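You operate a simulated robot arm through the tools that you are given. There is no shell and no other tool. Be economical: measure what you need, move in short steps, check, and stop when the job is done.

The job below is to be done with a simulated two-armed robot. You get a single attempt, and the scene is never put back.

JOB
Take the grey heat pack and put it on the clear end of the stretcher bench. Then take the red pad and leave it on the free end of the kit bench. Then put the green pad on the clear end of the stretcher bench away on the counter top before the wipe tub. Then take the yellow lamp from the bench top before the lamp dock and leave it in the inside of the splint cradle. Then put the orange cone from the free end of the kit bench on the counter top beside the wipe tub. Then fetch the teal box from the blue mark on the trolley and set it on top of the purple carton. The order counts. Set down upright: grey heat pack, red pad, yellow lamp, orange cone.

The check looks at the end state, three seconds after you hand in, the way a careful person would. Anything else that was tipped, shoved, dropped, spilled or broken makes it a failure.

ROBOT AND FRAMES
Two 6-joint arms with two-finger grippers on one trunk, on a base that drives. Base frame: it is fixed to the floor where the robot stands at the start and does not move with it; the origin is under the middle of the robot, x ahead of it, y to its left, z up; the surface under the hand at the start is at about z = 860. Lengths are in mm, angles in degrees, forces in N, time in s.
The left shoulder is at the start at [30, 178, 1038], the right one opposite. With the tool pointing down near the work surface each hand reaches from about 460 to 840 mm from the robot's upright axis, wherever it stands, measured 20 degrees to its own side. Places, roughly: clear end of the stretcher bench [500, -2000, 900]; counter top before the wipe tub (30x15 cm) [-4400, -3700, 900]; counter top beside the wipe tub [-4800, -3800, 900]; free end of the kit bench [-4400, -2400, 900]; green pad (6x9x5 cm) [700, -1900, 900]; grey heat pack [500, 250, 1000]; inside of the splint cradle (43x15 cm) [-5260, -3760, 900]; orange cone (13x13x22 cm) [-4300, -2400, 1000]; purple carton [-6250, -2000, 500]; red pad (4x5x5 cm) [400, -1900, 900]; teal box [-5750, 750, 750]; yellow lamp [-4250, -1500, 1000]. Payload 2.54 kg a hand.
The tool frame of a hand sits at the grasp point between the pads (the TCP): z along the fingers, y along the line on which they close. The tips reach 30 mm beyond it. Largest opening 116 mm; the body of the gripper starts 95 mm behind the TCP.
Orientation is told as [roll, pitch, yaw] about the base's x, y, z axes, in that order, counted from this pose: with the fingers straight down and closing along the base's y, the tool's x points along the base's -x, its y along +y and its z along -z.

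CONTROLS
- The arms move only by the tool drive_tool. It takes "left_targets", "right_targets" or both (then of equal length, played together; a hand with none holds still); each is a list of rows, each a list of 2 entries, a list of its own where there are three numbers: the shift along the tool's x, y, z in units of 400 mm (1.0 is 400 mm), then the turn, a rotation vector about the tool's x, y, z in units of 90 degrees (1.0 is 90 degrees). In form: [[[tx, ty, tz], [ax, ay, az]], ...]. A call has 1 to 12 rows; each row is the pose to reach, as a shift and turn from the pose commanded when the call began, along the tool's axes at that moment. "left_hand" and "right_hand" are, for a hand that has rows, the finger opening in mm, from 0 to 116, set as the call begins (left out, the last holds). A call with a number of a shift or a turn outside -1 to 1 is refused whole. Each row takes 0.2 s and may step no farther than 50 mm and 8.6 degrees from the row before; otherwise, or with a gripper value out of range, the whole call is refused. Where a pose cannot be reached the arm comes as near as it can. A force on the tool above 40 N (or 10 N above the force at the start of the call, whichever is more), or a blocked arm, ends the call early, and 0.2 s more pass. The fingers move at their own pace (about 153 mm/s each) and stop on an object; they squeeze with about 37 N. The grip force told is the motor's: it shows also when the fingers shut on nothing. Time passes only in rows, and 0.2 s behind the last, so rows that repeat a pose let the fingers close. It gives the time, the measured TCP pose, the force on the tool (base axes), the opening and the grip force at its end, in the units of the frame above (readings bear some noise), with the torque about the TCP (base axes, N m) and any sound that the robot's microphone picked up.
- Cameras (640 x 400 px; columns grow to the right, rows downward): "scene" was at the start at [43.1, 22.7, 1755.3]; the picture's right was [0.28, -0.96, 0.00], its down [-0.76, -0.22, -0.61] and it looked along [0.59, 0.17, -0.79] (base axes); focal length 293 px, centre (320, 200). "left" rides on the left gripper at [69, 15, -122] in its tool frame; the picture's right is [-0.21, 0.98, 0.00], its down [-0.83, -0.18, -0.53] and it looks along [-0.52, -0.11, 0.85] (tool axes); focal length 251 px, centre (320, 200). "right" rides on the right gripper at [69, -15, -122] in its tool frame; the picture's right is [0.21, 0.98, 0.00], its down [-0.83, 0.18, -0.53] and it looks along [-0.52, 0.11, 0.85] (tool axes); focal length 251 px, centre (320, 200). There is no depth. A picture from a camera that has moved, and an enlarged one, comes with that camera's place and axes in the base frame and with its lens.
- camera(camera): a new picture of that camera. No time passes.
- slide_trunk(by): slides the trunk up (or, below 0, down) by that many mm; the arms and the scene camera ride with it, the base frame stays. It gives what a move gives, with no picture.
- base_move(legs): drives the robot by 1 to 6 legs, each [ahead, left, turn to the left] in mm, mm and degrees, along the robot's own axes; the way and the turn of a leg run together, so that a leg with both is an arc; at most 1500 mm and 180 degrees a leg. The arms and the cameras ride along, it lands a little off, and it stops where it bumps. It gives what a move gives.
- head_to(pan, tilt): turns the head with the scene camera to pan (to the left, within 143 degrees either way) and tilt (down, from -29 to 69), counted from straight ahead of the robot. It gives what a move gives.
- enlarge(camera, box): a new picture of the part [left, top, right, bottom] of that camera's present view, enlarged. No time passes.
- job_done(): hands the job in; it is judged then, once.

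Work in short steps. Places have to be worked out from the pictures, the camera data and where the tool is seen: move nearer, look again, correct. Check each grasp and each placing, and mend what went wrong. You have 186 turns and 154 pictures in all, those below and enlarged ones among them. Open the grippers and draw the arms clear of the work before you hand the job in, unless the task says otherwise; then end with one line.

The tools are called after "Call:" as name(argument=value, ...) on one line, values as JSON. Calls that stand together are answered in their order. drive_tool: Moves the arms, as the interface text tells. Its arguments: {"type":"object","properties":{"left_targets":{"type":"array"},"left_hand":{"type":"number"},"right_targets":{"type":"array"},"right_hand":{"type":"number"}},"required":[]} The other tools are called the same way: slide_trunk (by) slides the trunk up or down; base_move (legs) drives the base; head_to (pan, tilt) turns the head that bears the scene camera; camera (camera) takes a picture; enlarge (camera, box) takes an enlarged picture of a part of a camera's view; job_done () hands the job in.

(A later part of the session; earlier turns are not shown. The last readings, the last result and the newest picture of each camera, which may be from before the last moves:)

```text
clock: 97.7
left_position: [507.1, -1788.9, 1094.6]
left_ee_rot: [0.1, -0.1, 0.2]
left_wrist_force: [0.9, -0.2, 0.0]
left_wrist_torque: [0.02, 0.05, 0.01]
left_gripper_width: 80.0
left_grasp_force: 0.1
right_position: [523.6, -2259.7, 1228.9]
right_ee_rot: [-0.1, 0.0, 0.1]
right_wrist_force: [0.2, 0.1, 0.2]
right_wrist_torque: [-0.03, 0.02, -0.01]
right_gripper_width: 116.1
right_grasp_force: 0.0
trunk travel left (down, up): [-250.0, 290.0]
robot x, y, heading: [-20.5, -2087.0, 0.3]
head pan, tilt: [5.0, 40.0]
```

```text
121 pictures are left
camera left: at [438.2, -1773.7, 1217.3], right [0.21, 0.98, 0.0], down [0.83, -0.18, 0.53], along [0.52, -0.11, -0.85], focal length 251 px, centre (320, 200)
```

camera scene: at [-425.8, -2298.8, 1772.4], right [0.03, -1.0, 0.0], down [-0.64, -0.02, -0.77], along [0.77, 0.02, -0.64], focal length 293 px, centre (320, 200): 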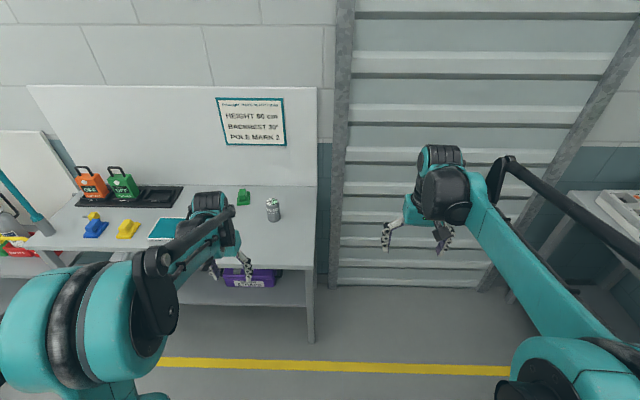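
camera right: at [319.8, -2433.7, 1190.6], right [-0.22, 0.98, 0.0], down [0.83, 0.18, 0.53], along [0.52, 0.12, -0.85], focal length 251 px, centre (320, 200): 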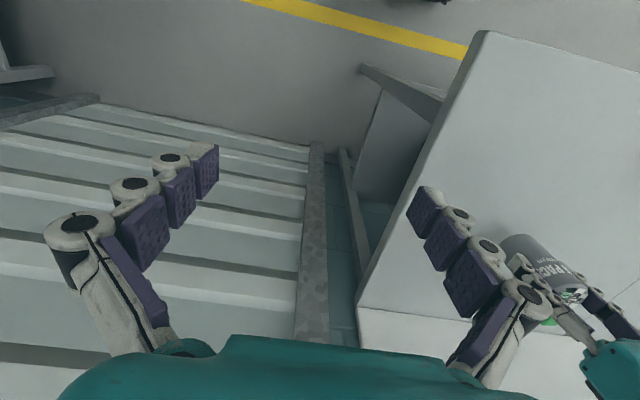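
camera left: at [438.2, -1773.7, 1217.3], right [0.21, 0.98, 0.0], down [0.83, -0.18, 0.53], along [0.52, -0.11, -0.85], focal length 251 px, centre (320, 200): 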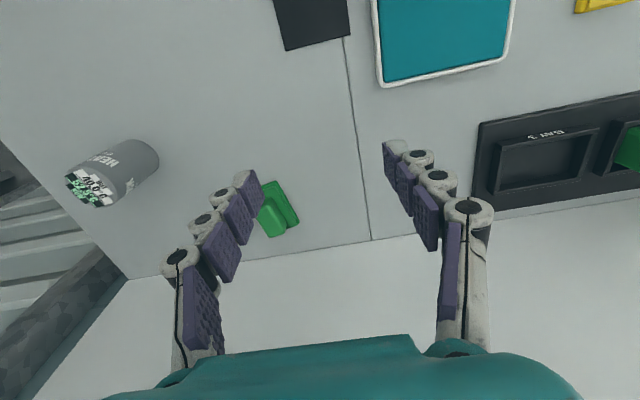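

Green pad at about (653, −1892). Move over it and down a bit.

Call:
drive_tool(left_targets=[[[-0.09, -0.065, 0], [0, 0, 0]], [[-0.18, -0.13, 0], [0, 0, 0]], [[-0.27, -0.195, 0], [0, 0, 0]], [[-0.36, -0.26, 0], [0, 0, 0]], [[-0.365, -0.265, 0.1], [0, 0, 0]], [[-0.365, -0.265, 0.2], [0, 0, 0]], [[-0.365, -0.265, 0.2], [0, 0, 0]]], left_hand=100)

Call:
camera(camera="left")

```text
clock: 99.3
left_position: [653.5, -1896.3, 1014.5]
left_ee_rot: [0.1, -0.2, 0.2]
left_wrist_force: [-0.5, 0.9, -0.4]
left_wrist_torque: [0.02, -0.05, 0.0]
left_gripper_width: 99.9
left_grasp_force: 0.0
right_position: [521.2, -2260.1, 1228.7]
right_ee_rot: [0.0, 0.0, 0.2]
right_wrist_force: [-0.7, -0.4, 0.7]
right_wrist_torque: [-0.04, -0.05, -0.02]
right_gripper_width: 115.9
right_grasp_force: 0.1
trunk travel left (down, up): [-250.0, 290.0]
robot x, y, heading: [-20.6, -2079.5, 0.1]
head pan, tilt: [5.0, 40.0]
```

```text
120 pictures are left
camera left: at [583.1, -1880.5, 1136.9], right [0.21, 0.98, 0.0], down [0.83, -0.18, 0.54], along [0.52, -0.11, -0.84], focal length 251 px, centre (320, 200)
```

left: 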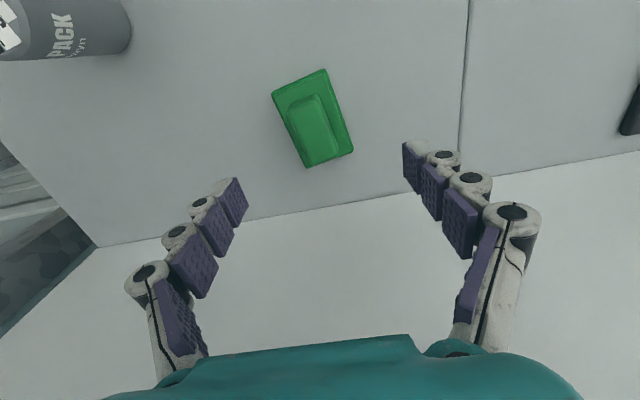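

Pad centre ≈ (652, −1901), turned about +9°. Rotate the hand with it and go down.

Call:
drive_tool(left_targets=[[[0, -0.0125, 0.0], [0, 0, -0.05]], [[0, -0.0125, 0.08], [0, 0, -0.1]], [[0, -0.0125, 0.16], [0, 0, -0.1]], [[0, -0.0125, 0.23], [0, 0, -0.1]], [[0, -0.0125, 0.23], [0, 0, -0.1]]], left_hand=90)

Call:
camera(camera="left")

```text
clock: 100.5
left_position: [653.0, -1898.6, 923.1]
left_ee_rot: [0.1, -0.1, 9.2]
left_wrist_force: [0.5, 0.6, 0.8]
left_wrist_torque: [0.01, -0.02, 0.02]
left_gripper_width: 89.9
left_grasp_force: 0.0
right_position: [522.5, -2260.5, 1227.0]
right_ee_rot: [0.0, 0.0, 0.2]
right_wrist_force: [0.2, 0.1, 0.2]
right_wrist_torque: [0.0, -0.03, -0.01]
right_gripper_width: 115.9
right_grasp_force: 0.1
trunk travel left (down, up): [-250.0, 290.0]
robot x, y, heading: [-16.9, -2085.9, -0.0]
head pan, tilt: [5.0, 40.0]
```

```text
119 pictures are left
camera left: at [582.3, -1894.5, 1045.5], right [0.06, 1.0, 0.0], down [0.84, -0.05, 0.54], along [0.53, -0.03, -0.84], focal length 251 px, centre (320, 200)
```

left: 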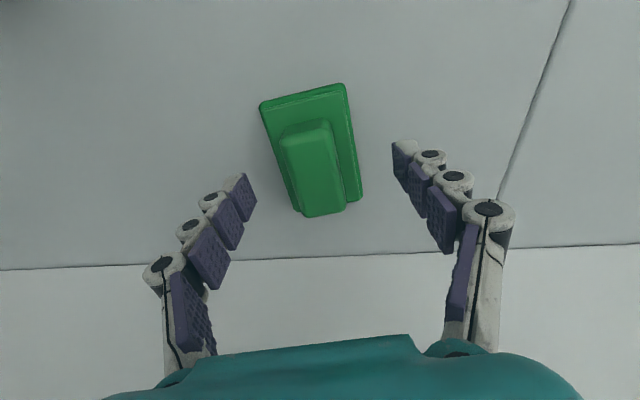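

Alignment good; final descent to ~z 896 and close.

Call:
drive_tool(left_targets=[[[0, -0.005, 0.03], [0, 0, 0]], [[0, -0.005, 0.0625], [0, 0, 0]], [[0, -0.005, 0.0625], [0, 0, 0]]])

Call:
drive_tool(left_targets=[[[0, 0, 0], [0, 0, 0]], [[0, 0, 0], [0, 0, 0]], [[0, 0, 0], [0, 0, 0]], [[0, 0, -0.1], [0, 0, 0]], [[0, 0, -0.2], [0, 0, 0]], [[0, 0, -0.3], [0, 0, 0]], [[0, 0, -0.4], [0, 0, 0]]], left_hand=20)

Call:
camera(camera="left")

```text
clock: 101.3
left_position: [654.6, -1901.2, 898.9]
left_ee_rot: [0.1, -0.1, 9.2]
left_wrist_force: [0.5, 0.5, 0.4]
left_wrist_torque: [-0.02, 0.02, 0.01]
left_gripper_width: 89.8
left_grasp_force: 0.1
right_position: [522.5, -2260.4, 1227.3]
right_ee_rot: [0.1, 0.0, 0.1]
right_wrist_force: [1.2, -0.3, -0.5]
right_wrist_torque: [0.03, -0.02, -0.03]
right_gripper_width: 116.1
right_grasp_force: 0.1
trunk travel left (down, up): [-250.0, 290.0]
robot x, y, heading: [-17.4, -2085.2, 0.2]
head pan, tilt: [5.0, 40.0]
```

```text
clock: 102.9
left_position: [652.5, -1900.5, 1056.3]
left_ee_rot: [0.1, -0.1, 9.2]
left_wrist_force: [-0.4, -0.5, -0.3]
left_wrist_torque: [0.01, -0.01, 0.03]
left_gripper_width: 52.9
left_grasp_force: 36.9
right_position: [522.2, -2260.7, 1227.4]
right_ee_rot: [0.1, 0.0, 0.1]
right_wrist_force: [-0.6, -0.3, 0.4]
right_wrist_torque: [0.0, -0.02, -0.02]
right_gripper_width: 116.1
right_grasp_force: 0.1
trunk travel left (down, up): [-250.0, 290.0]
robot x, y, heading: [-13.6, -2085.4, 0.2]
head pan, tilt: [5.0, 40.0]
```

```text
118 pictures are left
camera left: at [581.1, -1896.7, 1178.9], right [0.06, 1.0, 0.0], down [0.84, -0.05, 0.54], along [0.54, -0.03, -0.84], focal length 251 px, centre (320, 200)
```

left: 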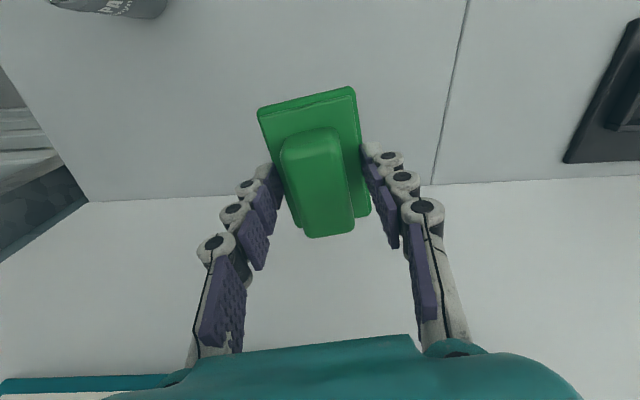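

Green pad held (53 mm). Drive: back, turn right 90°, strafe towards the counter, then look.

Call:
base_move(legs=[[-500, 0, 0], [0, 0, -90], [0, -1500, 0], [0, -1400, 0]])

Call:
head_to(pan=-40, tilt=25)

Call:
camera(camera="scene")

```text
clock: 123.4
left_position: [-3263.4, -2743.0, 1056.1]
left_ee_rot: [0.1, -0.1, -82.0]
left_wrist_force: [-1.0, -0.2, -0.5]
left_wrist_torque: [0.03, -0.02, -0.01]
left_gripper_width: 52.6
left_grasp_force: 37.3
right_position: [-3620.1, -2606.2, 1228.3]
right_ee_rot: [-0.1, 0.0, -91.1]
right_wrist_force: [-0.5, -0.9, 0.3]
right_wrist_torque: [-0.02, 0.03, -0.01]
right_gripper_width: 116.2
right_grasp_force: 0.1
trunk travel left (down, up): [-250.0, 290.0]
robot x, y, heading: [-3433.0, -2073.6, -91.0]
head pan, tilt: [5.0, 40.0]
```

```text
clock: 124.5
left_position: [-3263.0, -2744.6, 1055.4]
left_ee_rot: [0.1, 0.0, -82.0]
left_wrist_force: [0.0, 0.3, -0.2]
left_wrist_torque: [0.02, -0.01, 0.01]
left_gripper_width: 52.4
left_grasp_force: 36.9
right_position: [-3620.3, -2606.8, 1227.5]
right_ee_rot: [0.1, 0.0, -91.1]
right_wrist_force: [-0.9, -0.8, -0.1]
right_wrist_torque: [-0.02, -0.02, 0.02]
right_gripper_width: 115.8
right_grasp_force: 0.1
trunk travel left (down, up): [-250.0, 290.0]
robot x, y, heading: [-3433.7, -2070.4, -90.7]
head pan, tilt: [-40.0, 25.0]
```

```text
117 pictures are left
camera scene: at [-3493.5, -2107.9, 1795.6], right [-0.75, 0.66, 0.0], down [0.28, 0.32, -0.91], along [-0.59, -0.68, -0.42], focal length 293 px, centre (320, 200)
```

scene: 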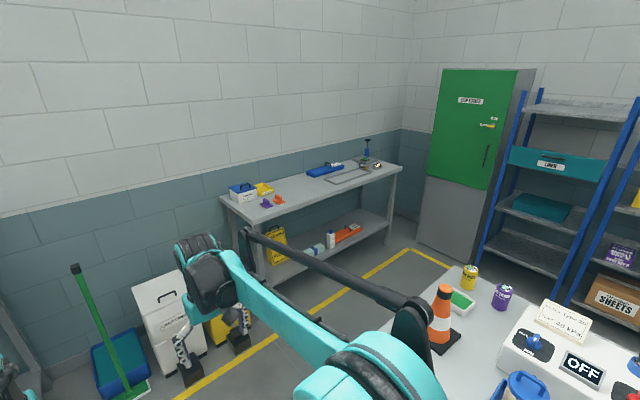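

Call:
enlarge(camera="scene", box=[210, 120, 420, 270])

```text
2.67 times, centred on (315, 195) of scene
camera zoom: at [-3493.5, -2107.9, 1795.6], right [-0.75, 0.66, 0.0], down [0.28, 0.32, -0.91], along [-0.59, -0.68, -0.42], focal length 781 px, centre (333, 213)
```

zoom: 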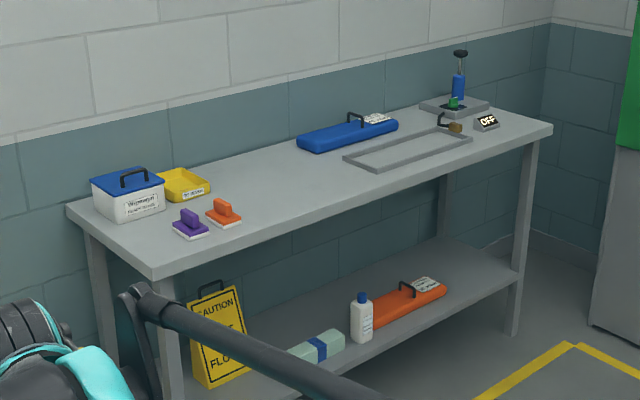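

The tub stands at about x −4290…−4440, front face y≈−3890; purple and orange pads lie in front of it. Retract the left hand first, then drive into the aisle.

Call:
drive_tool(left_targets=[[[0.1, 0, -0.05], [0, 0, 0]], [[0.2, 0, -0.1], [0, 0, 0]], [[0.3, 0, -0.15], [0, 0, 0]], [[0.38, 0.0, -0.2], [0, 0, 0]], [[0.38, 0.0, -0.2], [0, 0, 0]]])

Call:
base_move(legs=[[500, 0, 0.7], [0, -400, 0], [400, 0, 0], [0, -300, 0]])

Call:
head_to(pan=-10, tilt=40)

Call:
camera(camera="scene")

```text
clock: 125.7
left_position: [-3284.1, -2592.5, 1135.9]
left_ee_rot: [0.1, -0.1, -82.0]
left_wrist_force: [-0.2, -1.3, -0.6]
left_wrist_torque: [0.05, 0.01, 0.04]
left_gripper_width: 52.8
left_grasp_force: 37.0
right_position: [-3619.7, -2607.5, 1226.4]
right_ee_rot: [0.0, 0.1, -90.9]
right_wrist_force: [-0.1, -0.6, 0.6]
right_wrist_torque: [0.06, -0.01, -0.02]
right_gripper_width: 116.0
right_grasp_force: 0.0
trunk travel left (down, up): [-250.0, 290.0]
robot x, y, heading: [-3436.5, -2071.7, -91.1]
head pan, tilt: [-40.0, 25.0]
```

```text
clock: 134.4
left_position: [-3996.4, -3480.7, 1135.8]
left_ee_rot: [0.1, -0.1, -82.0]
left_wrist_force: [-1.1, -0.6, -0.7]
left_wrist_torque: [0.02, -0.03, -0.01]
left_gripper_width: 52.6
left_grasp_force: 36.7
right_position: [-4330.6, -3495.1, 1227.6]
right_ee_rot: [0.1, 0.1, -91.0]
right_wrist_force: [0.0, 0.0, -0.3]
right_wrist_torque: [0.01, -0.03, 0.0]
right_gripper_width: 116.1
right_grasp_force: 0.0
trunk travel left (down, up): [-250.0, 290.0]
robot x, y, heading: [-4145.9, -2957.6, -90.9]
head pan, tilt: [-40.0, 25.0]
```

```text
clock: 135.4
left_position: [-3995.4, -3480.2, 1136.4]
left_ee_rot: [0.1, -0.2, -81.9]
left_wrist_force: [-0.6, -0.2, -0.1]
left_wrist_torque: [0.0, 0.01, 0.04]
left_gripper_width: 52.6
left_grasp_force: 36.5
right_position: [-4330.7, -3495.3, 1227.7]
right_ee_rot: [0.0, 0.1, -91.0]
right_wrist_force: [-0.2, -0.7, -0.8]
right_wrist_torque: [-0.01, -0.01, 0.01]
right_gripper_width: 116.0
right_grasp_force: 0.0
trunk travel left (down, up): [-250.0, 290.0]
robot x, y, heading: [-4146.2, -2956.7, -90.9]
head pan, tilt: [-10.0, 40.0]
```

```text
115 pictures are left
camera scene: at [-4161.8, -3010.5, 1772.4], right [-0.98, 0.19, 0.0], down [0.12, 0.63, -0.77], along [-0.15, -0.75, -0.64], focal length 293 px, centre (320, 200)
```

scene: 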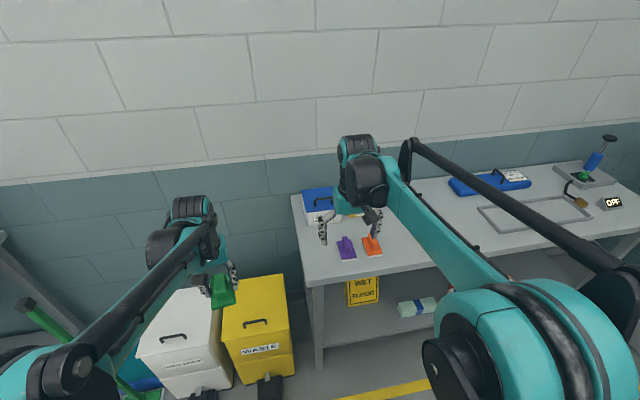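

Purple pad ≈ (−4408, −3708); free spot to its left at (−4300, −3690). Strafe right 270 and forward 60.

Call:
base_move(legs=[[0, -275, 0.9], [60, 0, 0]])

Call:
camera(camera="left")

Call:
camera(camera="scene")

```text
clock: 137.9
left_position: [-4262.6, -3536.5, 1135.6]
left_ee_rot: [0.0, 0.0, -80.9]
left_wrist_force: [-0.6, -0.7, -0.1]
left_wrist_torque: [0.06, -0.01, -0.01]
left_gripper_width: 52.5
left_grasp_force: 36.8
right_position: [-4598.1, -3557.0, 1225.9]
right_ee_rot: [0.0, 0.1, -90.2]
right_wrist_force: [0.0, -1.6, -0.9]
right_wrist_torque: [0.08, -0.03, -0.02]
right_gripper_width: 116.3
right_grasp_force: 0.0
trunk travel left (down, up): [-250.0, 290.0]
robot x, y, heading: [-4422.6, -3014.7, -90.0]
head pan, tilt: [-10.0, 40.0]
```

```text
114 pictures are left
camera left: at [-4258.8, -3465.2, 1257.7], right [1.0, -0.06, 0.0], down [-0.05, -0.84, 0.53], along [-0.03, -0.53, -0.85], focal length 251 px, centre (320, 200)
```

left: 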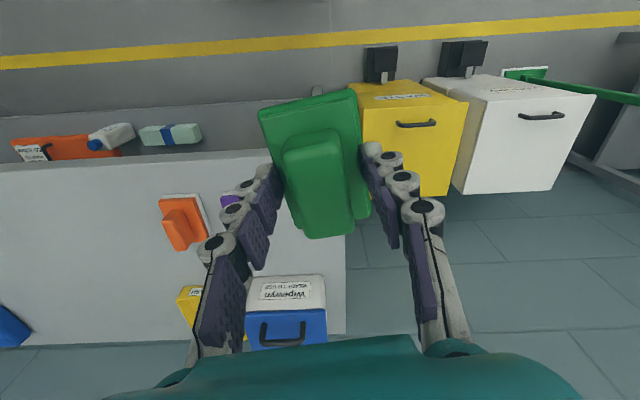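

```text
113 pictures are left
camera scene: at [-4435.4, -3069.8, 1772.2], right [-0.98, 0.17, 0.0], down [0.11, 0.63, -0.76], along [-0.13, -0.75, -0.64], focal length 293 px, centre (320, 200)
```

scene: 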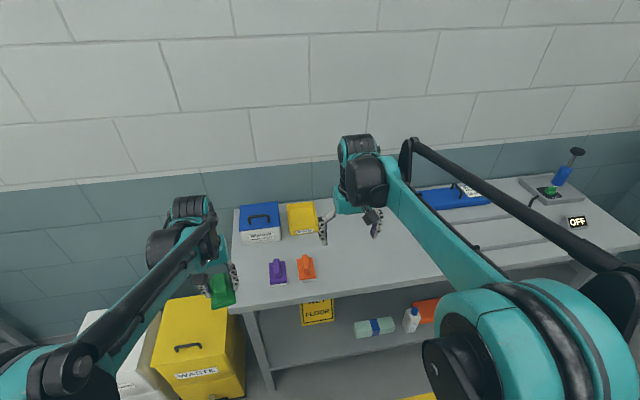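

Extend to (−4300, −3695), straighten the pad to −90°, and lower to about z≈970.

Call:
drive_tool(left_targets=[[[-0.1, -0.04, 0], [0, 0, 0.05]], [[-0.2, -0.08, 0], [0, 0, 0.1]], [[-0.3, -0.12, 0], [0, 0, 0.1]], [[-0.376, -0.153, 0.02], [0, 0, 0.1]], [[-0.376, -0.153, 0.12], [0, 0, 0.1]], [[-0.376, -0.153, 0.22], [0, 0, 0.1]], [[-0.376, -0.153, 0.32], [0, 0, 0.1]], [[-0.376, -0.153, 0.4], [0, 0, 0.1]], [[-0.376, -0.153, 0.4], [0, 0, 0.1]]])

Call:
camera(camera="left")

```text
clock: 139.9
left_position: [-4299.5, -3694.0, 976.8]
left_ee_rot: [0.1, -0.2, -90.0]
left_wrist_force: [0.8, 0.0, -0.4]
left_wrist_torque: [-0.02, 0.01, -0.03]
left_gripper_width: 52.6
left_grasp_force: 37.2
right_position: [-4597.9, -3555.2, 1228.0]
right_ee_rot: [0.0, 0.0, -90.1]
right_wrist_force: [0.3, 0.4, 0.8]
right_wrist_torque: [0.01, 0.02, -0.03]
right_gripper_width: 116.0
right_grasp_force: 0.0
trunk travel left (down, up): [-250.0, 290.0]
robot x, y, heading: [-4419.8, -3014.3, -90.1]
head pan, tilt: [-10.0, 40.0]
```

```text
112 pictures are left
camera left: at [-4284.1, -3623.2, 1098.3], right [0.98, -0.22, 0.0], down [-0.18, -0.82, 0.54], along [-0.11, -0.52, -0.84], focal length 251 px, centre (320, 200)
```

left: 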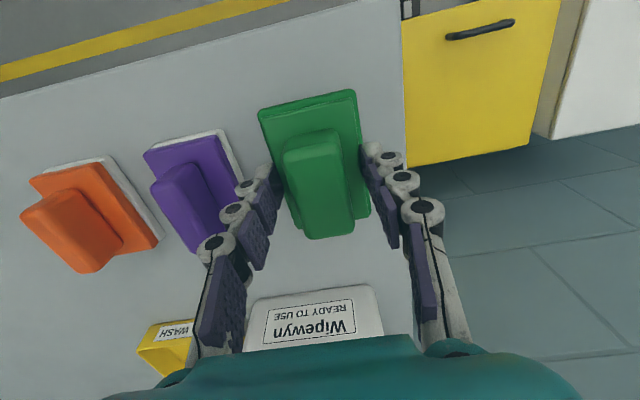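

Clear of the purple pad and table edge. Lower in small steps until contact.

Call:
drive_tool(left_targets=[[[0, 0, 0.02], [0, 0, 0]], [[0, 0, 0.04], [0, 0, 0]], [[0, 0, 0.06], [0, 0, 0]], [[0, 0, 0.07], [0, 0, 0]], [[0, 0, 0.08], [0, 0, 0]], [[0, 0, 0.09], [0, 0, 0]], [[0, 0, 0.1], [0, 0, 0]], [[0, 0, 0.11], [0, 0, 0]]])

```text
clock: 141.5
left_position: [-4299.0, -3691.9, 941.4]
left_ee_rot: [0.1, -0.3, -90.0]
left_wrist_force: [-1.0, 2.8, 23.0]
left_wrist_torque: [0.33, 0.13, 0.02]
left_gripper_width: 52.7
left_grasp_force: 37.2
right_position: [-4597.3, -3551.6, 1229.9]
right_ee_rot: [0.0, -0.1, -90.2]
right_wrist_force: [-0.6, 0.1, 0.3]
right_wrist_torque: [0.02, 0.02, -0.01]
right_gripper_width: 116.0
right_grasp_force: 0.1
trunk travel left (down, up): [-250.0, 290.0]
robot x, y, heading: [-4422.7, -3012.8, -90.1]
head pan, tilt: [-10.0, 40.0]
stopped in row 8 (left hand): the force on the tool passed its limit at 47 N (the readings are from after the stop); the commanded pose is now the measured one
```

Contact, counter at z≈902. Open slightly and rise.

Call:
drive_tool(left_targets=[[[0, 0, 0], [0, 0, 0]], [[0, 0, 0], [0, 0, 0]], [[0, 0, -0.01], [0, 0, 0]], [[0, 0, -0.1], [0, 0, 0]], [[0, 0, -0.2], [0, 0, 0]], [[0, 0, -0.3], [0, 0, 0]], [[0, 0, -0.4], [0, 0, 0]], [[0.1, 0, -0.42], [0, 0, 0]], [[0.2, 0, -0.42], [0, 0, 0]], [[0.3, 0, -0.42], [0, 0, 0]]], left_hand=72)

Call:
camera(camera="left")

```text
clock: 143.7
left_position: [-4298.6, -3572.7, 1105.2]
left_ee_rot: [0.1, -0.5, -90.0]
left_wrist_force: [0.1, 0.3, 0.6]
left_wrist_torque: [-0.05, 0.0, 0.01]
left_gripper_width: 72.0
left_grasp_force: 0.0
right_position: [-4597.7, -3552.7, 1229.0]
right_ee_rot: [-0.1, -0.2, -90.1]
right_wrist_force: [0.0, 0.3, 0.2]
right_wrist_torque: [-0.05, 0.0, -0.01]
right_gripper_width: 115.6
right_grasp_force: 0.0
trunk travel left (down, up): [-250.0, 290.0]
robot x, y, heading: [-4422.5, -3013.5, -90.2]
head pan, tilt: [-10.0, 40.0]
```

```text
111 pictures are left
camera left: at [-4284.2, -3502.3, 1227.7], right [0.98, -0.21, 0.0], down [-0.18, -0.82, 0.54], along [-0.11, -0.53, -0.84], focal length 251 px, centre (320, 200)
```

left: 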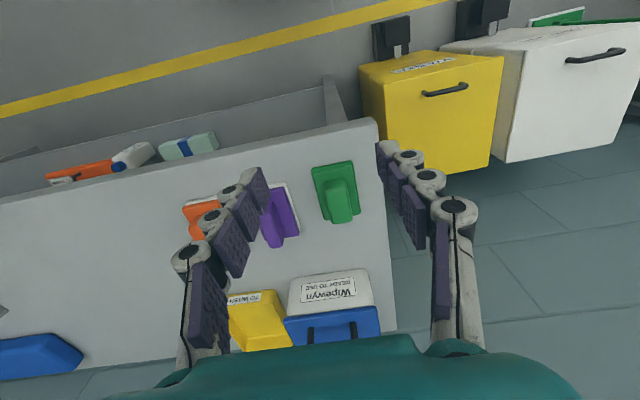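

Green pad placed. Now leave the aisle and face the kit bench for the yellow lamp.

Call:
base_move(legs=[[0, 500, 0], [0, 500, 0], [0, 0, -90], [0, -1500, 0]])

Call:
head_to(pan=0, tilt=35)

Call:
camera(camera="scene")

```text
clock: 160.1
left_position: [-3988.3, -1610.7, 1104.1]
left_ee_rot: [0.2, -0.4, -179.8]
left_wrist_force: [-0.5, -0.3, -0.5]
left_wrist_torque: [-0.01, 0.01, 0.01]
left_gripper_width: 72.2
left_grasp_force: 0.0
right_position: [-3969.8, -1312.4, 1227.4]
right_ee_rot: [0.0, 0.0, -179.9]
right_wrist_force: [-0.9, -1.1, 0.1]
right_wrist_torque: [-0.03, 0.01, 0.01]
right_gripper_width: 116.0
right_grasp_force: 0.0
trunk travel left (down, up): [-250.0, 290.0]
robot x, y, heading: [-3427.9, -1487.3, -179.9]
head pan, tilt: [-10.0, 40.0]
```

```text
clock: 160.9
left_position: [-3989.2, -1609.9, 1104.8]
left_ee_rot: [0.2, -0.4, -179.8]
left_wrist_force: [0.2, -0.5, -0.1]
left_wrist_torque: [0.02, 0.01, -0.02]
left_gripper_width: 72.2
left_grasp_force: 0.0
right_position: [-3970.3, -1311.6, 1226.4]
right_ee_rot: [0.1, 0.0, -179.9]
right_wrist_force: [1.1, -1.1, 0.2]
right_wrist_torque: [0.01, 0.0, -0.01]
right_gripper_width: 115.9
right_grasp_force: 0.1
trunk travel left (down, up): [-250.0, 290.0]
robot x, y, heading: [-3428.7, -1485.0, -179.9]
head pan, tilt: [0.0, 35.0]
```

```text
110 pictures are left
camera scene: at [-3486.6, -1485.3, 1779.9], right [0.0, 1.0, 0.0], down [0.57, 0.0, -0.82], along [-0.82, 0.0, -0.57], focal length 293 px, centre (320, 200)
```

scene: 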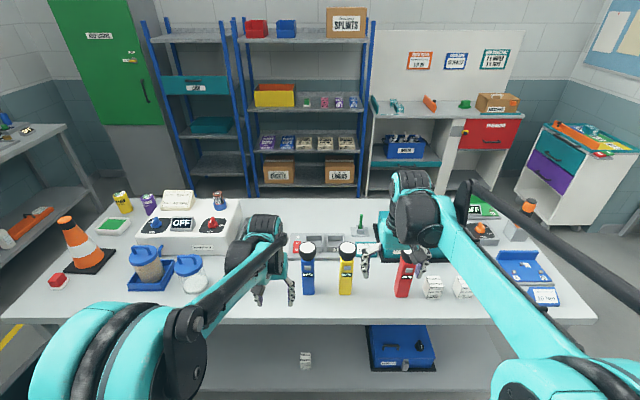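

Call:
enlarge(camera="scene", box=[260, 200, 500, 320])

Call:
camera(camera="left")

```text
2.67 times, centred on (380, 260) of scene
camera zoom: at [-3486.6, -1485.3, 1779.9], right [0.0, 1.0, 0.0], down [0.57, 0.0, -0.82], along [-0.82, 0.0, -0.57], focal length 781 px, centre (160, 40)
```

zoom: 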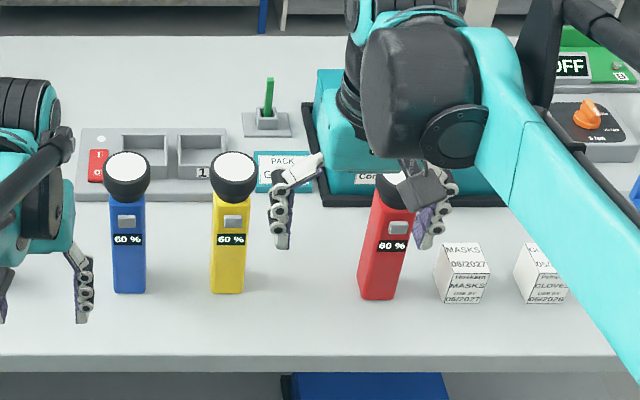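

```text
108 pictures are left
camera left: at [-3919.8, -1624.7, 1226.9], right [-0.21, -0.98, 0.0], down [-0.82, 0.18, 0.54], along [-0.53, 0.11, -0.84], focal length 251 px, centre (320, 200)
```

left: 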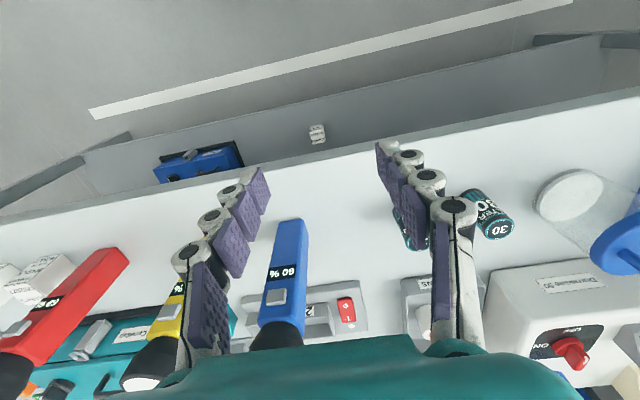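

Yellow lamp at about (−4168, −1391), top z≈1120. I'll use the right hand: raise the left hand, strafe left 84, forward 100.

Call:
drive_tool(left_targets=[[[0, 0, -0.1], [0, 0, 0]], [[0, 0, -0.2], [0, 0, 0]], [[0, 0, -0.3], [0, 0, 0]], [[0, 0, -0.3], [0, 0, 0]]])

Call:
base_move(legs=[[0, 0, 0.0], [0, 80, 0], [110, 0, 0]])

Call:
camera(camera="right")

```text
clock: 161.9
left_position: [-3986.6, -1612.5, 1225.4]
left_ee_rot: [0.1, -0.3, -179.8]
left_wrist_force: [-0.6, 0.4, -0.6]
left_wrist_torque: [0.01, 0.01, 0.04]
left_gripper_width: 72.1
left_grasp_force: 0.0
right_position: [-3969.4, -1312.2, 1227.1]
right_ee_rot: [0.0, 0.0, -179.9]
right_wrist_force: [-0.6, 0.9, -0.7]
right_wrist_torque: [-0.03, 0.01, 0.0]
right_gripper_width: 115.9
right_grasp_force: 0.0
trunk travel left (down, up): [-250.0, 290.0]
robot x, y, heading: [-3429.2, -1489.7, -179.9]
head pan, tilt: [0.0, 35.0]
```

```text
clock: 164.0
left_position: [-4095.8, -1692.3, 1226.3]
left_ee_rot: [0.1, -0.4, -179.9]
left_wrist_force: [-0.6, -0.4, -0.3]
left_wrist_torque: [0.02, -0.02, -0.02]
left_gripper_width: 71.9
left_grasp_force: 0.1
right_position: [-4081.0, -1391.5, 1227.4]
right_ee_rot: [0.0, 0.0, -179.9]
right_wrist_force: [-1.2, -0.1, -0.6]
right_wrist_torque: [-0.03, -0.03, 0.01]
right_gripper_width: 116.1
right_grasp_force: 0.1
trunk travel left (down, up): [-250.0, 290.0]
robot x, y, heading: [-3538.0, -1568.6, -180.3]
head pan, tilt: [0.0, 35.0]
```

```text
107 pictures are left
camera right: at [-4013.2, -1376.2, 1349.9], right [0.21, -0.98, 0.0], down [-0.83, -0.18, 0.53], along [-0.52, -0.11, -0.85], focal length 251 px, centre (320, 200)
```

right: 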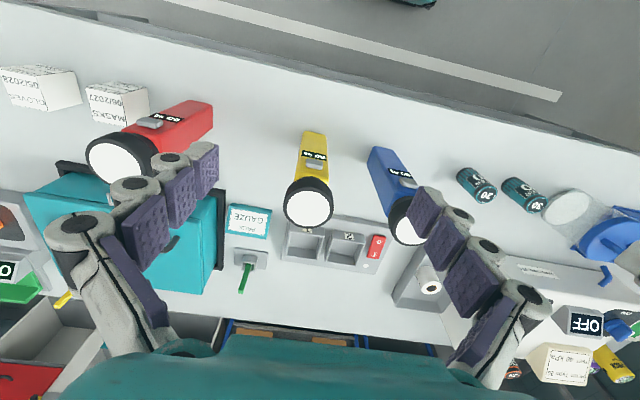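

Lamp at (−4163, −1396), top z≈1121. Move over it and begin descending with the fingers astride the head.

Call:
drive_tool(right_targets=[[[-0.1, 0.005, 0], [0, 0, 0]], [[-0.205, 0.011, 0], [0, 0, 0]], [[-0.205, 0.011, 0.1], [0, 0, 0]], [[-0.205, 0.011, 0.2], [0, 0, 0]], [[-0.205, 0.011, 0.3], [0, 0, 0]], [[-0.205, 0.011, 0.3], [0, 0, 0]]])

Call:
camera(camera="right")

Call:
camera(camera="left")

```text
clock: 165.4
left_position: [-4095.0, -1693.5, 1225.8]
left_ee_rot: [0.0, -0.3, -179.9]
left_wrist_force: [0.3, -0.1, -0.4]
left_wrist_torque: [-0.02, 0.02, -0.01]
left_gripper_width: 71.8
left_grasp_force: 0.1
right_position: [-4160.5, -1398.7, 1108.8]
right_ee_rot: [0.0, 0.0, -180.1]
right_wrist_force: [0.9, 0.1, 0.2]
right_wrist_torque: [-0.01, 0.0, -0.01]
right_gripper_width: 116.0
right_grasp_force: 0.0
trunk travel left (down, up): [-250.0, 290.0]
robot x, y, heading: [-3540.9, -1568.8, -179.8]
head pan, tilt: [0.0, 35.0]
```

```text
106 pictures are left
camera right: at [-4094.1, -1382.1, 1231.4], right [0.22, -0.98, 0.0], down [-0.83, -0.18, 0.53], along [-0.52, -0.11, -0.85], focal length 251 px, centre (320, 200)
```

right: 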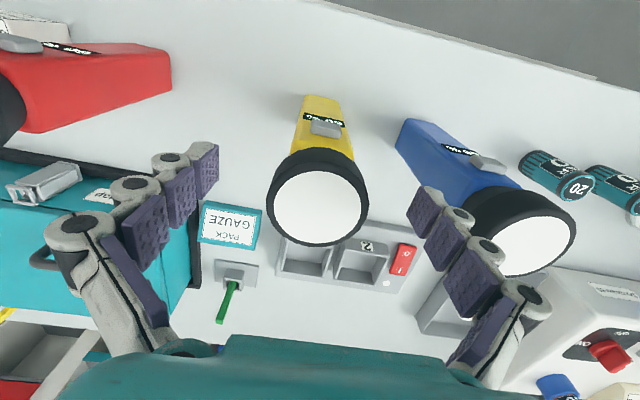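

```text
105 pictures are left
camera left: at [-4026.9, -1706.2, 1348.5], right [-0.21, -0.98, 0.0], down [-0.82, 0.18, 0.54], along [-0.53, 0.11, -0.84], focal length 251 px, centre (320, 200)
```

left: 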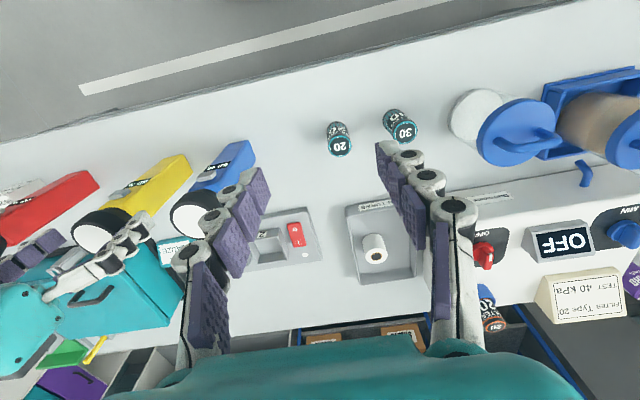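

Centred. Narrow to 88 mm and descend 70 mm, then close gently.

Call:
drive_tool(right_targets=[[[0, 0, 0], [0, 0, 0]], [[0, 0, 0.06], [0, 0, 0]], [[0, 0, 0.12], [0, 0, 0]], [[0, 0, 0.178], [0, 0, 0]], [[0, 0, 0.178], [0, 0, 0]]], right_hand=88)

Call:
camera(camera="right")

```text
clock: 166.6
left_position: [-4095.5, -1693.5, 1225.8]
left_ee_rot: [0.1, -0.4, -179.9]
left_wrist_force: [-0.3, 0.2, 0.7]
left_wrist_torque: [-0.01, 0.05, -0.02]
left_gripper_width: 71.9
left_grasp_force: 0.0
right_position: [-4163.1, -1397.2, 1035.5]
right_ee_rot: [-0.1, 0.0, -180.0]
right_wrist_force: [0.1, -0.3, 0.0]
right_wrist_torque: [-0.01, 0.02, 0.01]
right_gripper_width: 88.3
right_grasp_force: 0.1
trunk travel left (down, up): [-250.0, 290.0]
robot x, y, heading: [-3539.6, -1565.4, -180.0]
head pan, tilt: [0.0, 35.0]
```

```text
104 pictures are left
camera right: at [-4095.5, -1382.2, 1158.4], right [0.22, -0.98, 0.0], down [-0.83, -0.18, 0.53], along [-0.52, -0.11, -0.85], focal length 251 px, centre (320, 200)
```

right: 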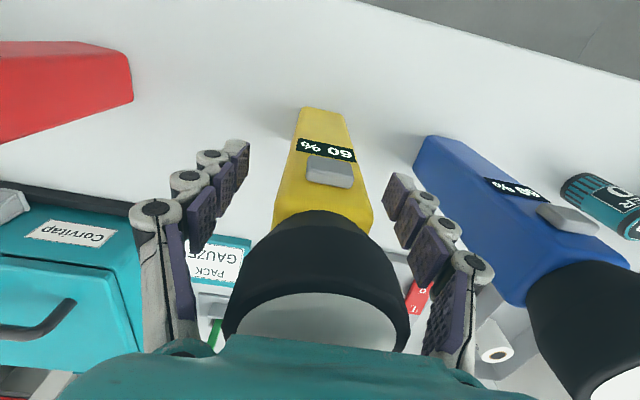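

The pads are just below the black head. Close and lift.

Call:
drive_tool(right_targets=[[[0, 0, 0], [0, 0, 0]], [[0, 0, 0], [0, 0, 0]], [[0, 0, 0], [0, 0, 0]], [[0, 0, -0.05], [0, 0, 0]], [[0, 0, -0.15], [0, 0, 0]], [[0, 0, -0.25], [0, 0, 0]], [[0, 0, -0.35], [0, 0, 0]], [[0, 0, -0.45], [0, 0, 0]], [[0, 0, -0.55], [0, 0, 0]], [[0, 0, -0.6], [0, 0, 0]]], right_hand=20)

Call:
camera(camera="right")

```text
clock: 168.8
left_position: [-4096.3, -1691.8, 1226.3]
left_ee_rot: [0.2, -0.3, -179.9]
left_wrist_force: [0.2, 0.1, 0.3]
left_wrist_torque: [0.04, 0.0, -0.01]
left_gripper_width: 72.0
left_grasp_force: 0.1
right_position: [-4161.0, -1395.5, 1275.8]
right_ee_rot: [0.0, 0.1, -180.0]
right_wrist_force: [0.5, -0.6, -3.8]
right_wrist_torque: [-0.04, 0.01, 0.03]
right_gripper_width: 51.8
right_grasp_force: 37.4
trunk travel left (down, up): [-250.0, 290.0]
robot x, y, heading: [-3540.5, -1569.1, -179.9]
head pan, tilt: [0.0, 35.0]
```

```text
103 pictures are left
camera right: at [-4094.3, -1379.5, 1398.9], right [0.21, -0.98, 0.0], down [-0.83, -0.18, 0.53], along [-0.52, -0.11, -0.85], focal length 251 px, centre (320, 200)
```

right: 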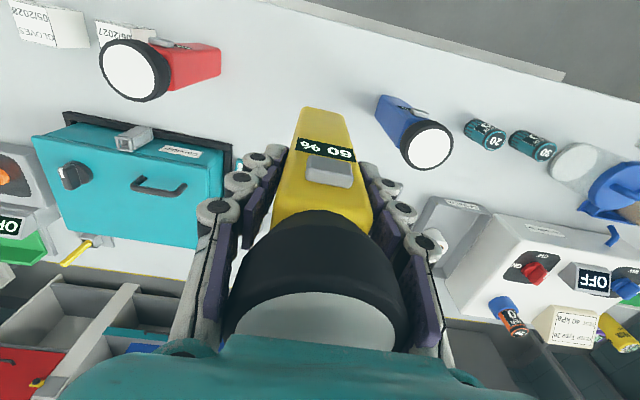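

Lamp held. Drive back out, round to the counter and along to the splint cradle.

Call:
base_move(legs=[[-100, 0, 0], [0, 1400, 0], [0, 0, 90], [0, -900, 0], [0, -700, 0]])

Call:
head_to(pan=-15, tilt=40)

Call:
camera(camera="scene")

Call:
camera(camera="right")

```text
clock: 188.3
left_position: [-4878.4, -3627.2, 1225.6]
left_ee_rot: [0.1, -0.3, -86.6]
left_wrist_force: [-0.8, -0.8, -0.3]
left_wrist_torque: [0.01, -0.02, 0.04]
left_gripper_width: 71.8
left_grasp_force: 0.0
right_position: [-5170.5, -3710.3, 1276.0]
right_ee_rot: [0.0, 0.0, -86.5]
right_wrist_force: [-0.3, 0.1, -3.5]
right_wrist_torque: [0.05, 0.02, -0.01]
right_gripper_width: 50.3
right_grasp_force: 37.4
trunk travel left (down, up): [-250.0, 290.0]
robot x, y, heading: [-5031.7, -3077.9, -86.5]
head pan, tilt: [0.0, 35.0]
```

```text
clock: 189.1
left_position: [-4876.0, -3628.4, 1225.6]
left_ee_rot: [0.1, -0.3, -86.5]
left_wrist_force: [0.4, 0.3, -0.3]
left_wrist_torque: [0.04, 0.0, -0.03]
left_gripper_width: 71.9
left_grasp_force: 0.0
right_position: [-5170.5, -3712.0, 1274.8]
right_ee_rot: [0.1, 0.0, -86.5]
right_wrist_force: [0.5, -0.5, -3.6]
right_wrist_torque: [0.03, 0.02, 0.01]
right_gripper_width: 50.5
right_grasp_force: 36.8
trunk travel left (down, up): [-250.0, 290.0]
robot x, y, heading: [-5036.2, -3079.7, -86.4]
head pan, tilt: [-15.0, 40.0]
```

```text
102 pictures are left
camera scene: at [-5052.2, -3132.1, 1772.3], right [-0.98, 0.2, 0.0], down [0.13, 0.63, -0.77], along [-0.15, -0.75, -0.64], focal length 293 px, centre (320, 200)
```

scene: 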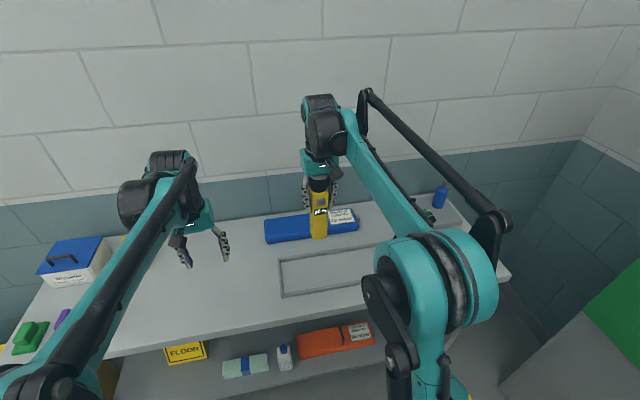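

```text
101 pictures are left
camera right: at [-5190.4, -3642.5, 1398.4], right [0.96, 0.27, 0.0], down [0.23, -0.81, 0.53], along [0.15, -0.51, -0.85], focal length 251 px, centre (320, 200)
```

right: 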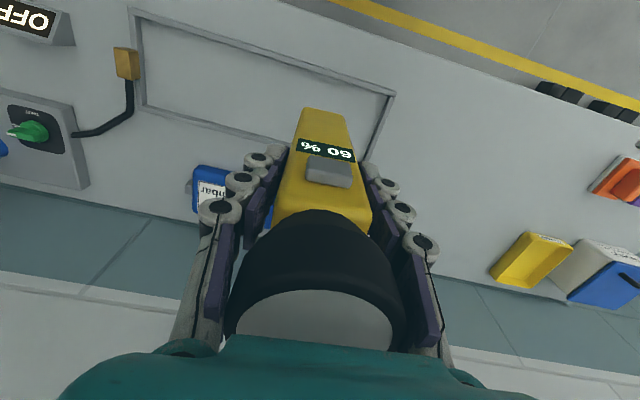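

Cradle frame spans about x −5484…−5032, y −3820…−3683. Move the lamp to (−5215, −3752) and lower to about z≈1075.

Call:
drive_tool(right_targets=[[[-0.05, -0.06, 0], [0, 0, 0]], [[-0.093, -0.116, 0], [0, 0, 0]], [[-0.093, -0.116, 0.1], [0, 0, 0]], [[-0.093, -0.116, 0.2], [0, 0, 0]], [[-0.093, -0.116, 0.3], [0, 0, 0]], [[-0.093, -0.116, 0.4], [0, 0, 0]], [[-0.093, -0.116, 0.5], [0, 0, 0]], [[-0.093, -0.116, 0.5], [0, 0, 0]]])

Call:
camera(camera="right")

Call:
camera(camera="scene")

```text
clock: 190.9
left_position: [-4877.3, -3628.0, 1225.9]
left_ee_rot: [0.1, -0.3, -86.5]
left_wrist_force: [0.0, 0.8, -0.2]
left_wrist_torque: [-0.03, -0.01, -0.01]
left_gripper_width: 72.1
left_grasp_force: 0.2
right_position: [-5212.5, -3750.4, 1074.9]
right_ee_rot: [0.1, 0.0, -86.5]
right_wrist_force: [-1.1, 0.2, -3.6]
right_wrist_torque: [-0.01, 0.0, -0.01]
right_gripper_width: 50.6
right_grasp_force: 37.4
trunk travel left (down, up): [-250.0, 290.0]
robot x, y, heading: [-5030.1, -3076.7, -86.3]
head pan, tilt: [-15.0, 40.0]
```

```text
100 pictures are left
camera right: at [-5233.8, -3682.3, 1196.9], right [0.96, 0.27, 0.0], down [0.23, -0.81, 0.53], along [0.15, -0.51, -0.85], focal length 251 px, centre (320, 200)
```

right: 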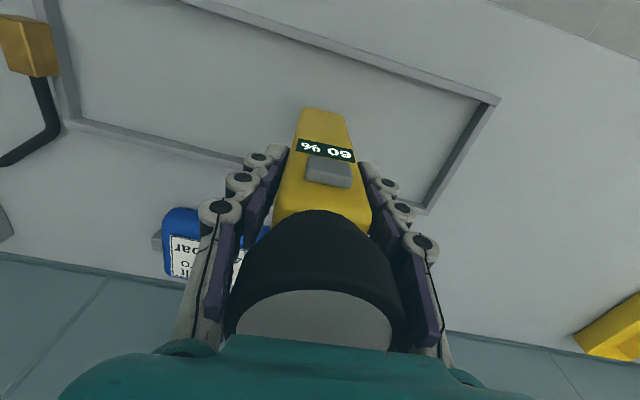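

```text
99 pictures are left
camera scene: at [-5052.5, -3131.3, 1772.4], right [-0.98, 0.2, 0.0], down [0.13, 0.63, -0.77], along [-0.15, -0.75, -0.64], focal length 293 px, centre (320, 200)
```

scene: 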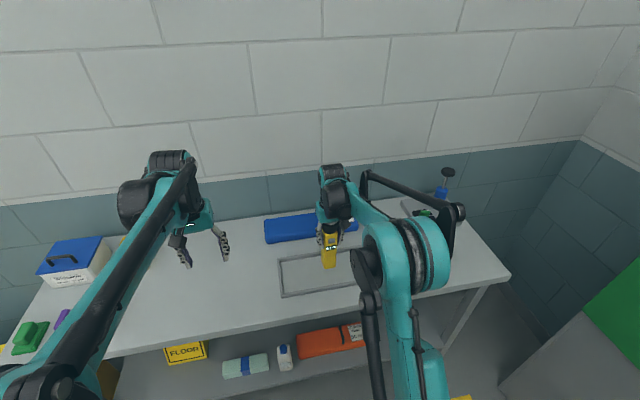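

The lamp hangs over the inside of the frame. Lower until contact.

Call:
drive_tool(right_targets=[[[0, 0, 0.025], [0, 0, 0]], [[0, 0, 0.05], [0, 0, 0]], [[0, 0, 0.065], [0, 0, 0]], [[0, 0, 0.075], [0, 0, 0]], [[0, 0, 0.085], [0, 0, 0]], [[0, 0, 0.092], [0, 0, 0]], [[0, 0, 0.099], [0, 0, 0]], [[0, 0, 0.106], [0, 0, 0]], [[0, 0, 0.113], [0, 0, 0]]])

```text
clock: 192.7
left_position: [-4876.7, -3625.9, 1226.9]
left_ee_rot: [0.2, -0.4, -86.5]
left_wrist_force: [0.1, 0.7, -0.6]
left_wrist_torque: [0.03, 0.02, 0.02]
left_gripper_width: 72.0
left_grasp_force: 0.1
right_position: [-5212.3, -3751.1, 1038.0]
right_ee_rot: [-0.2, -0.3, -86.4]
right_wrist_force: [1.7, 2.3, 23.6]
right_wrist_torque: [0.7, 0.34, -0.1]
right_gripper_width: 50.4
right_grasp_force: 37.4
trunk travel left (down, up): [-250.0, 290.0]
robot x, y, heading: [-5033.0, -3081.1, -86.5]
head pan, tilt: [-15.0, 40.0]
stopped in row 9 (right hand): the force on the tool passed its limit at 47 N (the readings are from after the stop); the commanded pose is now the measured one
```

Contact at the expected height. Relax up 2 mm, release, and rise straight up.

Call:
drive_tool(right_targets=[[[0, 0, -0.003], [0, 0, 0]], [[0, 0, -0.003], [0, 0, 0]], [[0, 0, -0.003], [0, 0, 0]], [[0, 0, -0.06], [0, 0, 0]], [[0, 0, -0.16], [0, 0, 0]], [[0, 0, -0.26], [0, 0, 0]], [[0, 0, -0.36], [0, 0, 0]], [[0, 0, -0.46], [0, 0, 0]], [[0.1, 0, -0.48], [0, 0, 0]], [[0.2, 0, -0.48], [0, 0, 0]]], right_hand=90)

Call:
camera(camera="right")

```text
clock: 194.9
left_position: [-4877.6, -3627.0, 1226.9]
left_ee_rot: [0.1, -0.3, -86.6]
left_wrist_force: [-0.2, 0.9, 0.1]
left_wrist_torque: [-0.04, 0.0, 0.0]
left_gripper_width: 72.2
left_grasp_force: 0.0
right_position: [-5220.1, -3670.1, 1225.8]
right_ee_rot: [-0.2, -0.2, -86.5]
right_wrist_force: [-0.3, 1.3, -0.6]
right_wrist_torque: [-0.05, -0.03, 0.0]
right_gripper_width: 89.9
right_grasp_force: 0.1
trunk travel left (down, up): [-250.0, 290.0]
robot x, y, heading: [-5034.6, -3081.0, -86.6]
head pan, tilt: [-15.0, 40.0]
```

```text
98 pictures are left
camera right: at [-5240.9, -3601.6, 1348.2], right [0.96, 0.27, 0.0], down [0.23, -0.81, 0.54], along [0.14, -0.52, -0.84], focal length 251 px, centre (320, 200)
```

right: 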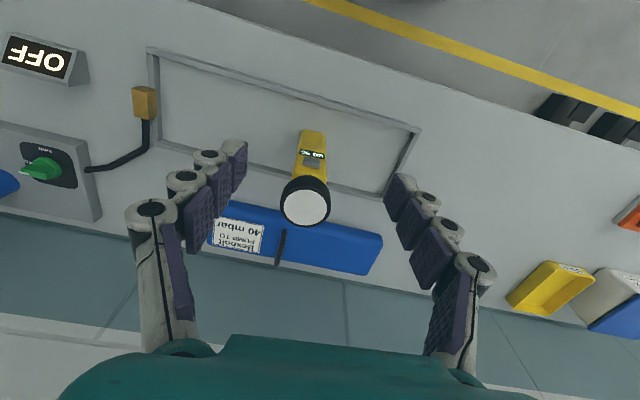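

Lamp stands in the cradle. Now turn round in the aisle to face the kit bench end and take the cone with the right hand.

Call:
base_move(legs=[[0, 0, 88], [0, 0, 88.5]])

Call:
head_to(pan=-30, tilt=40)

Call:
camera(camera="scene")

```text
clock: 202.9
left_position: [-5171.7, -2524.4, 1226.7]
left_ee_rot: [0.0, -0.3, 91.2]
left_wrist_force: [0.5, 0.2, 0.6]
left_wrist_torque: [-0.06, -0.02, 0.03]
left_gripper_width: 71.8
left_grasp_force: 0.1
right_position: [-4827.9, -2494.3, 1226.1]
right_ee_rot: [-0.1, -0.2, 91.3]
right_wrist_force: [0.0, 0.8, 0.4]
right_wrist_torque: [-0.02, -0.02, -0.03]
right_gripper_width: 90.3
right_grasp_force: 0.0
trunk travel left (down, up): [-250.0, 290.0]
robot x, y, heading: [-5031.2, -3078.9, 91.2]
head pan, tilt: [-15.0, 40.0]
```

```text
clock: 203.7
left_position: [-5170.5, -2524.2, 1227.2]
left_ee_rot: [0.1, -0.3, 91.3]
left_wrist_force: [-0.3, 0.5, -0.7]
left_wrist_torque: [0.0, -0.04, 0.03]
left_gripper_width: 72.1
left_grasp_force: 0.1
right_position: [-4827.4, -2494.1, 1225.0]
right_ee_rot: [0.0, -0.2, 91.4]
right_wrist_force: [0.5, 0.1, -0.9]
right_wrist_torque: [0.02, 0.0, 0.01]
right_gripper_width: 90.0
right_grasp_force: 0.0
trunk travel left (down, up): [-250.0, 290.0]
robot x, y, heading: [-5030.1, -3079.0, 91.3]
head pan, tilt: [-30.0, 40.0]
```

```text
97 pictures are left
camera scene: at [-4992.2, -3033.1, 1772.3], right [0.88, -0.48, 0.0], down [-0.31, -0.56, -0.77], along [0.37, 0.67, -0.64], focal length 293 px, centre (320, 200)
```

scene: 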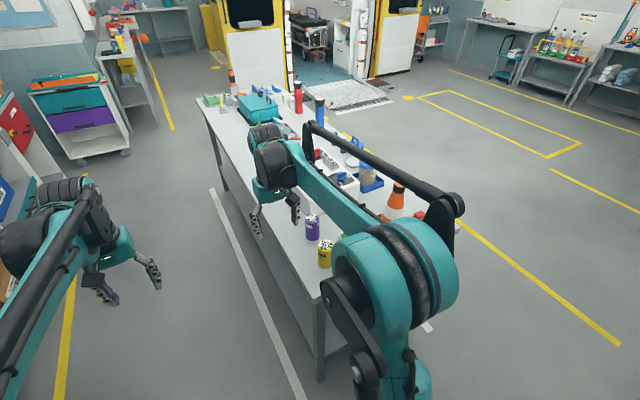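

Call:
base_move(legs=[[0, -505, -1.2]])

Call:
camera(camera="right")

```text
clock: 206.6
left_position: [-4662.5, -2516.1, 1225.6]
left_ee_rot: [0.1, -0.3, 90.2]
left_wrist_force: [0.6, 0.1, 0.6]
left_wrist_torque: [0.0, 0.05, -0.02]
left_gripper_width: 72.3
left_grasp_force: 0.1
right_position: [-4316.7, -2493.1, 1225.4]
right_ee_rot: [-0.2, -0.2, 90.3]
right_wrist_force: [-0.3, 0.0, -0.2]
right_wrist_torque: [0.0, 0.02, 0.01]
right_gripper_width: 90.1
right_grasp_force: 0.0
trunk travel left (down, up): [-250.0, 290.0]
robot x, y, heading: [-4536.9, -3074.9, 90.2]
head pan, tilt: [-30.0, 40.0]
```

```text
96 pictures are left
camera right: at [-4303.9, -2561.3, 1347.6], right [-0.98, -0.22, 0.0], down [-0.18, 0.82, 0.54], along [-0.11, 0.52, -0.84], focal length 251 px, centre (320, 200)
```

right: 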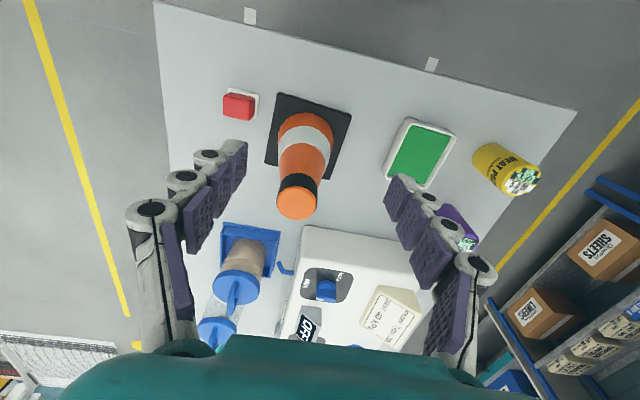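

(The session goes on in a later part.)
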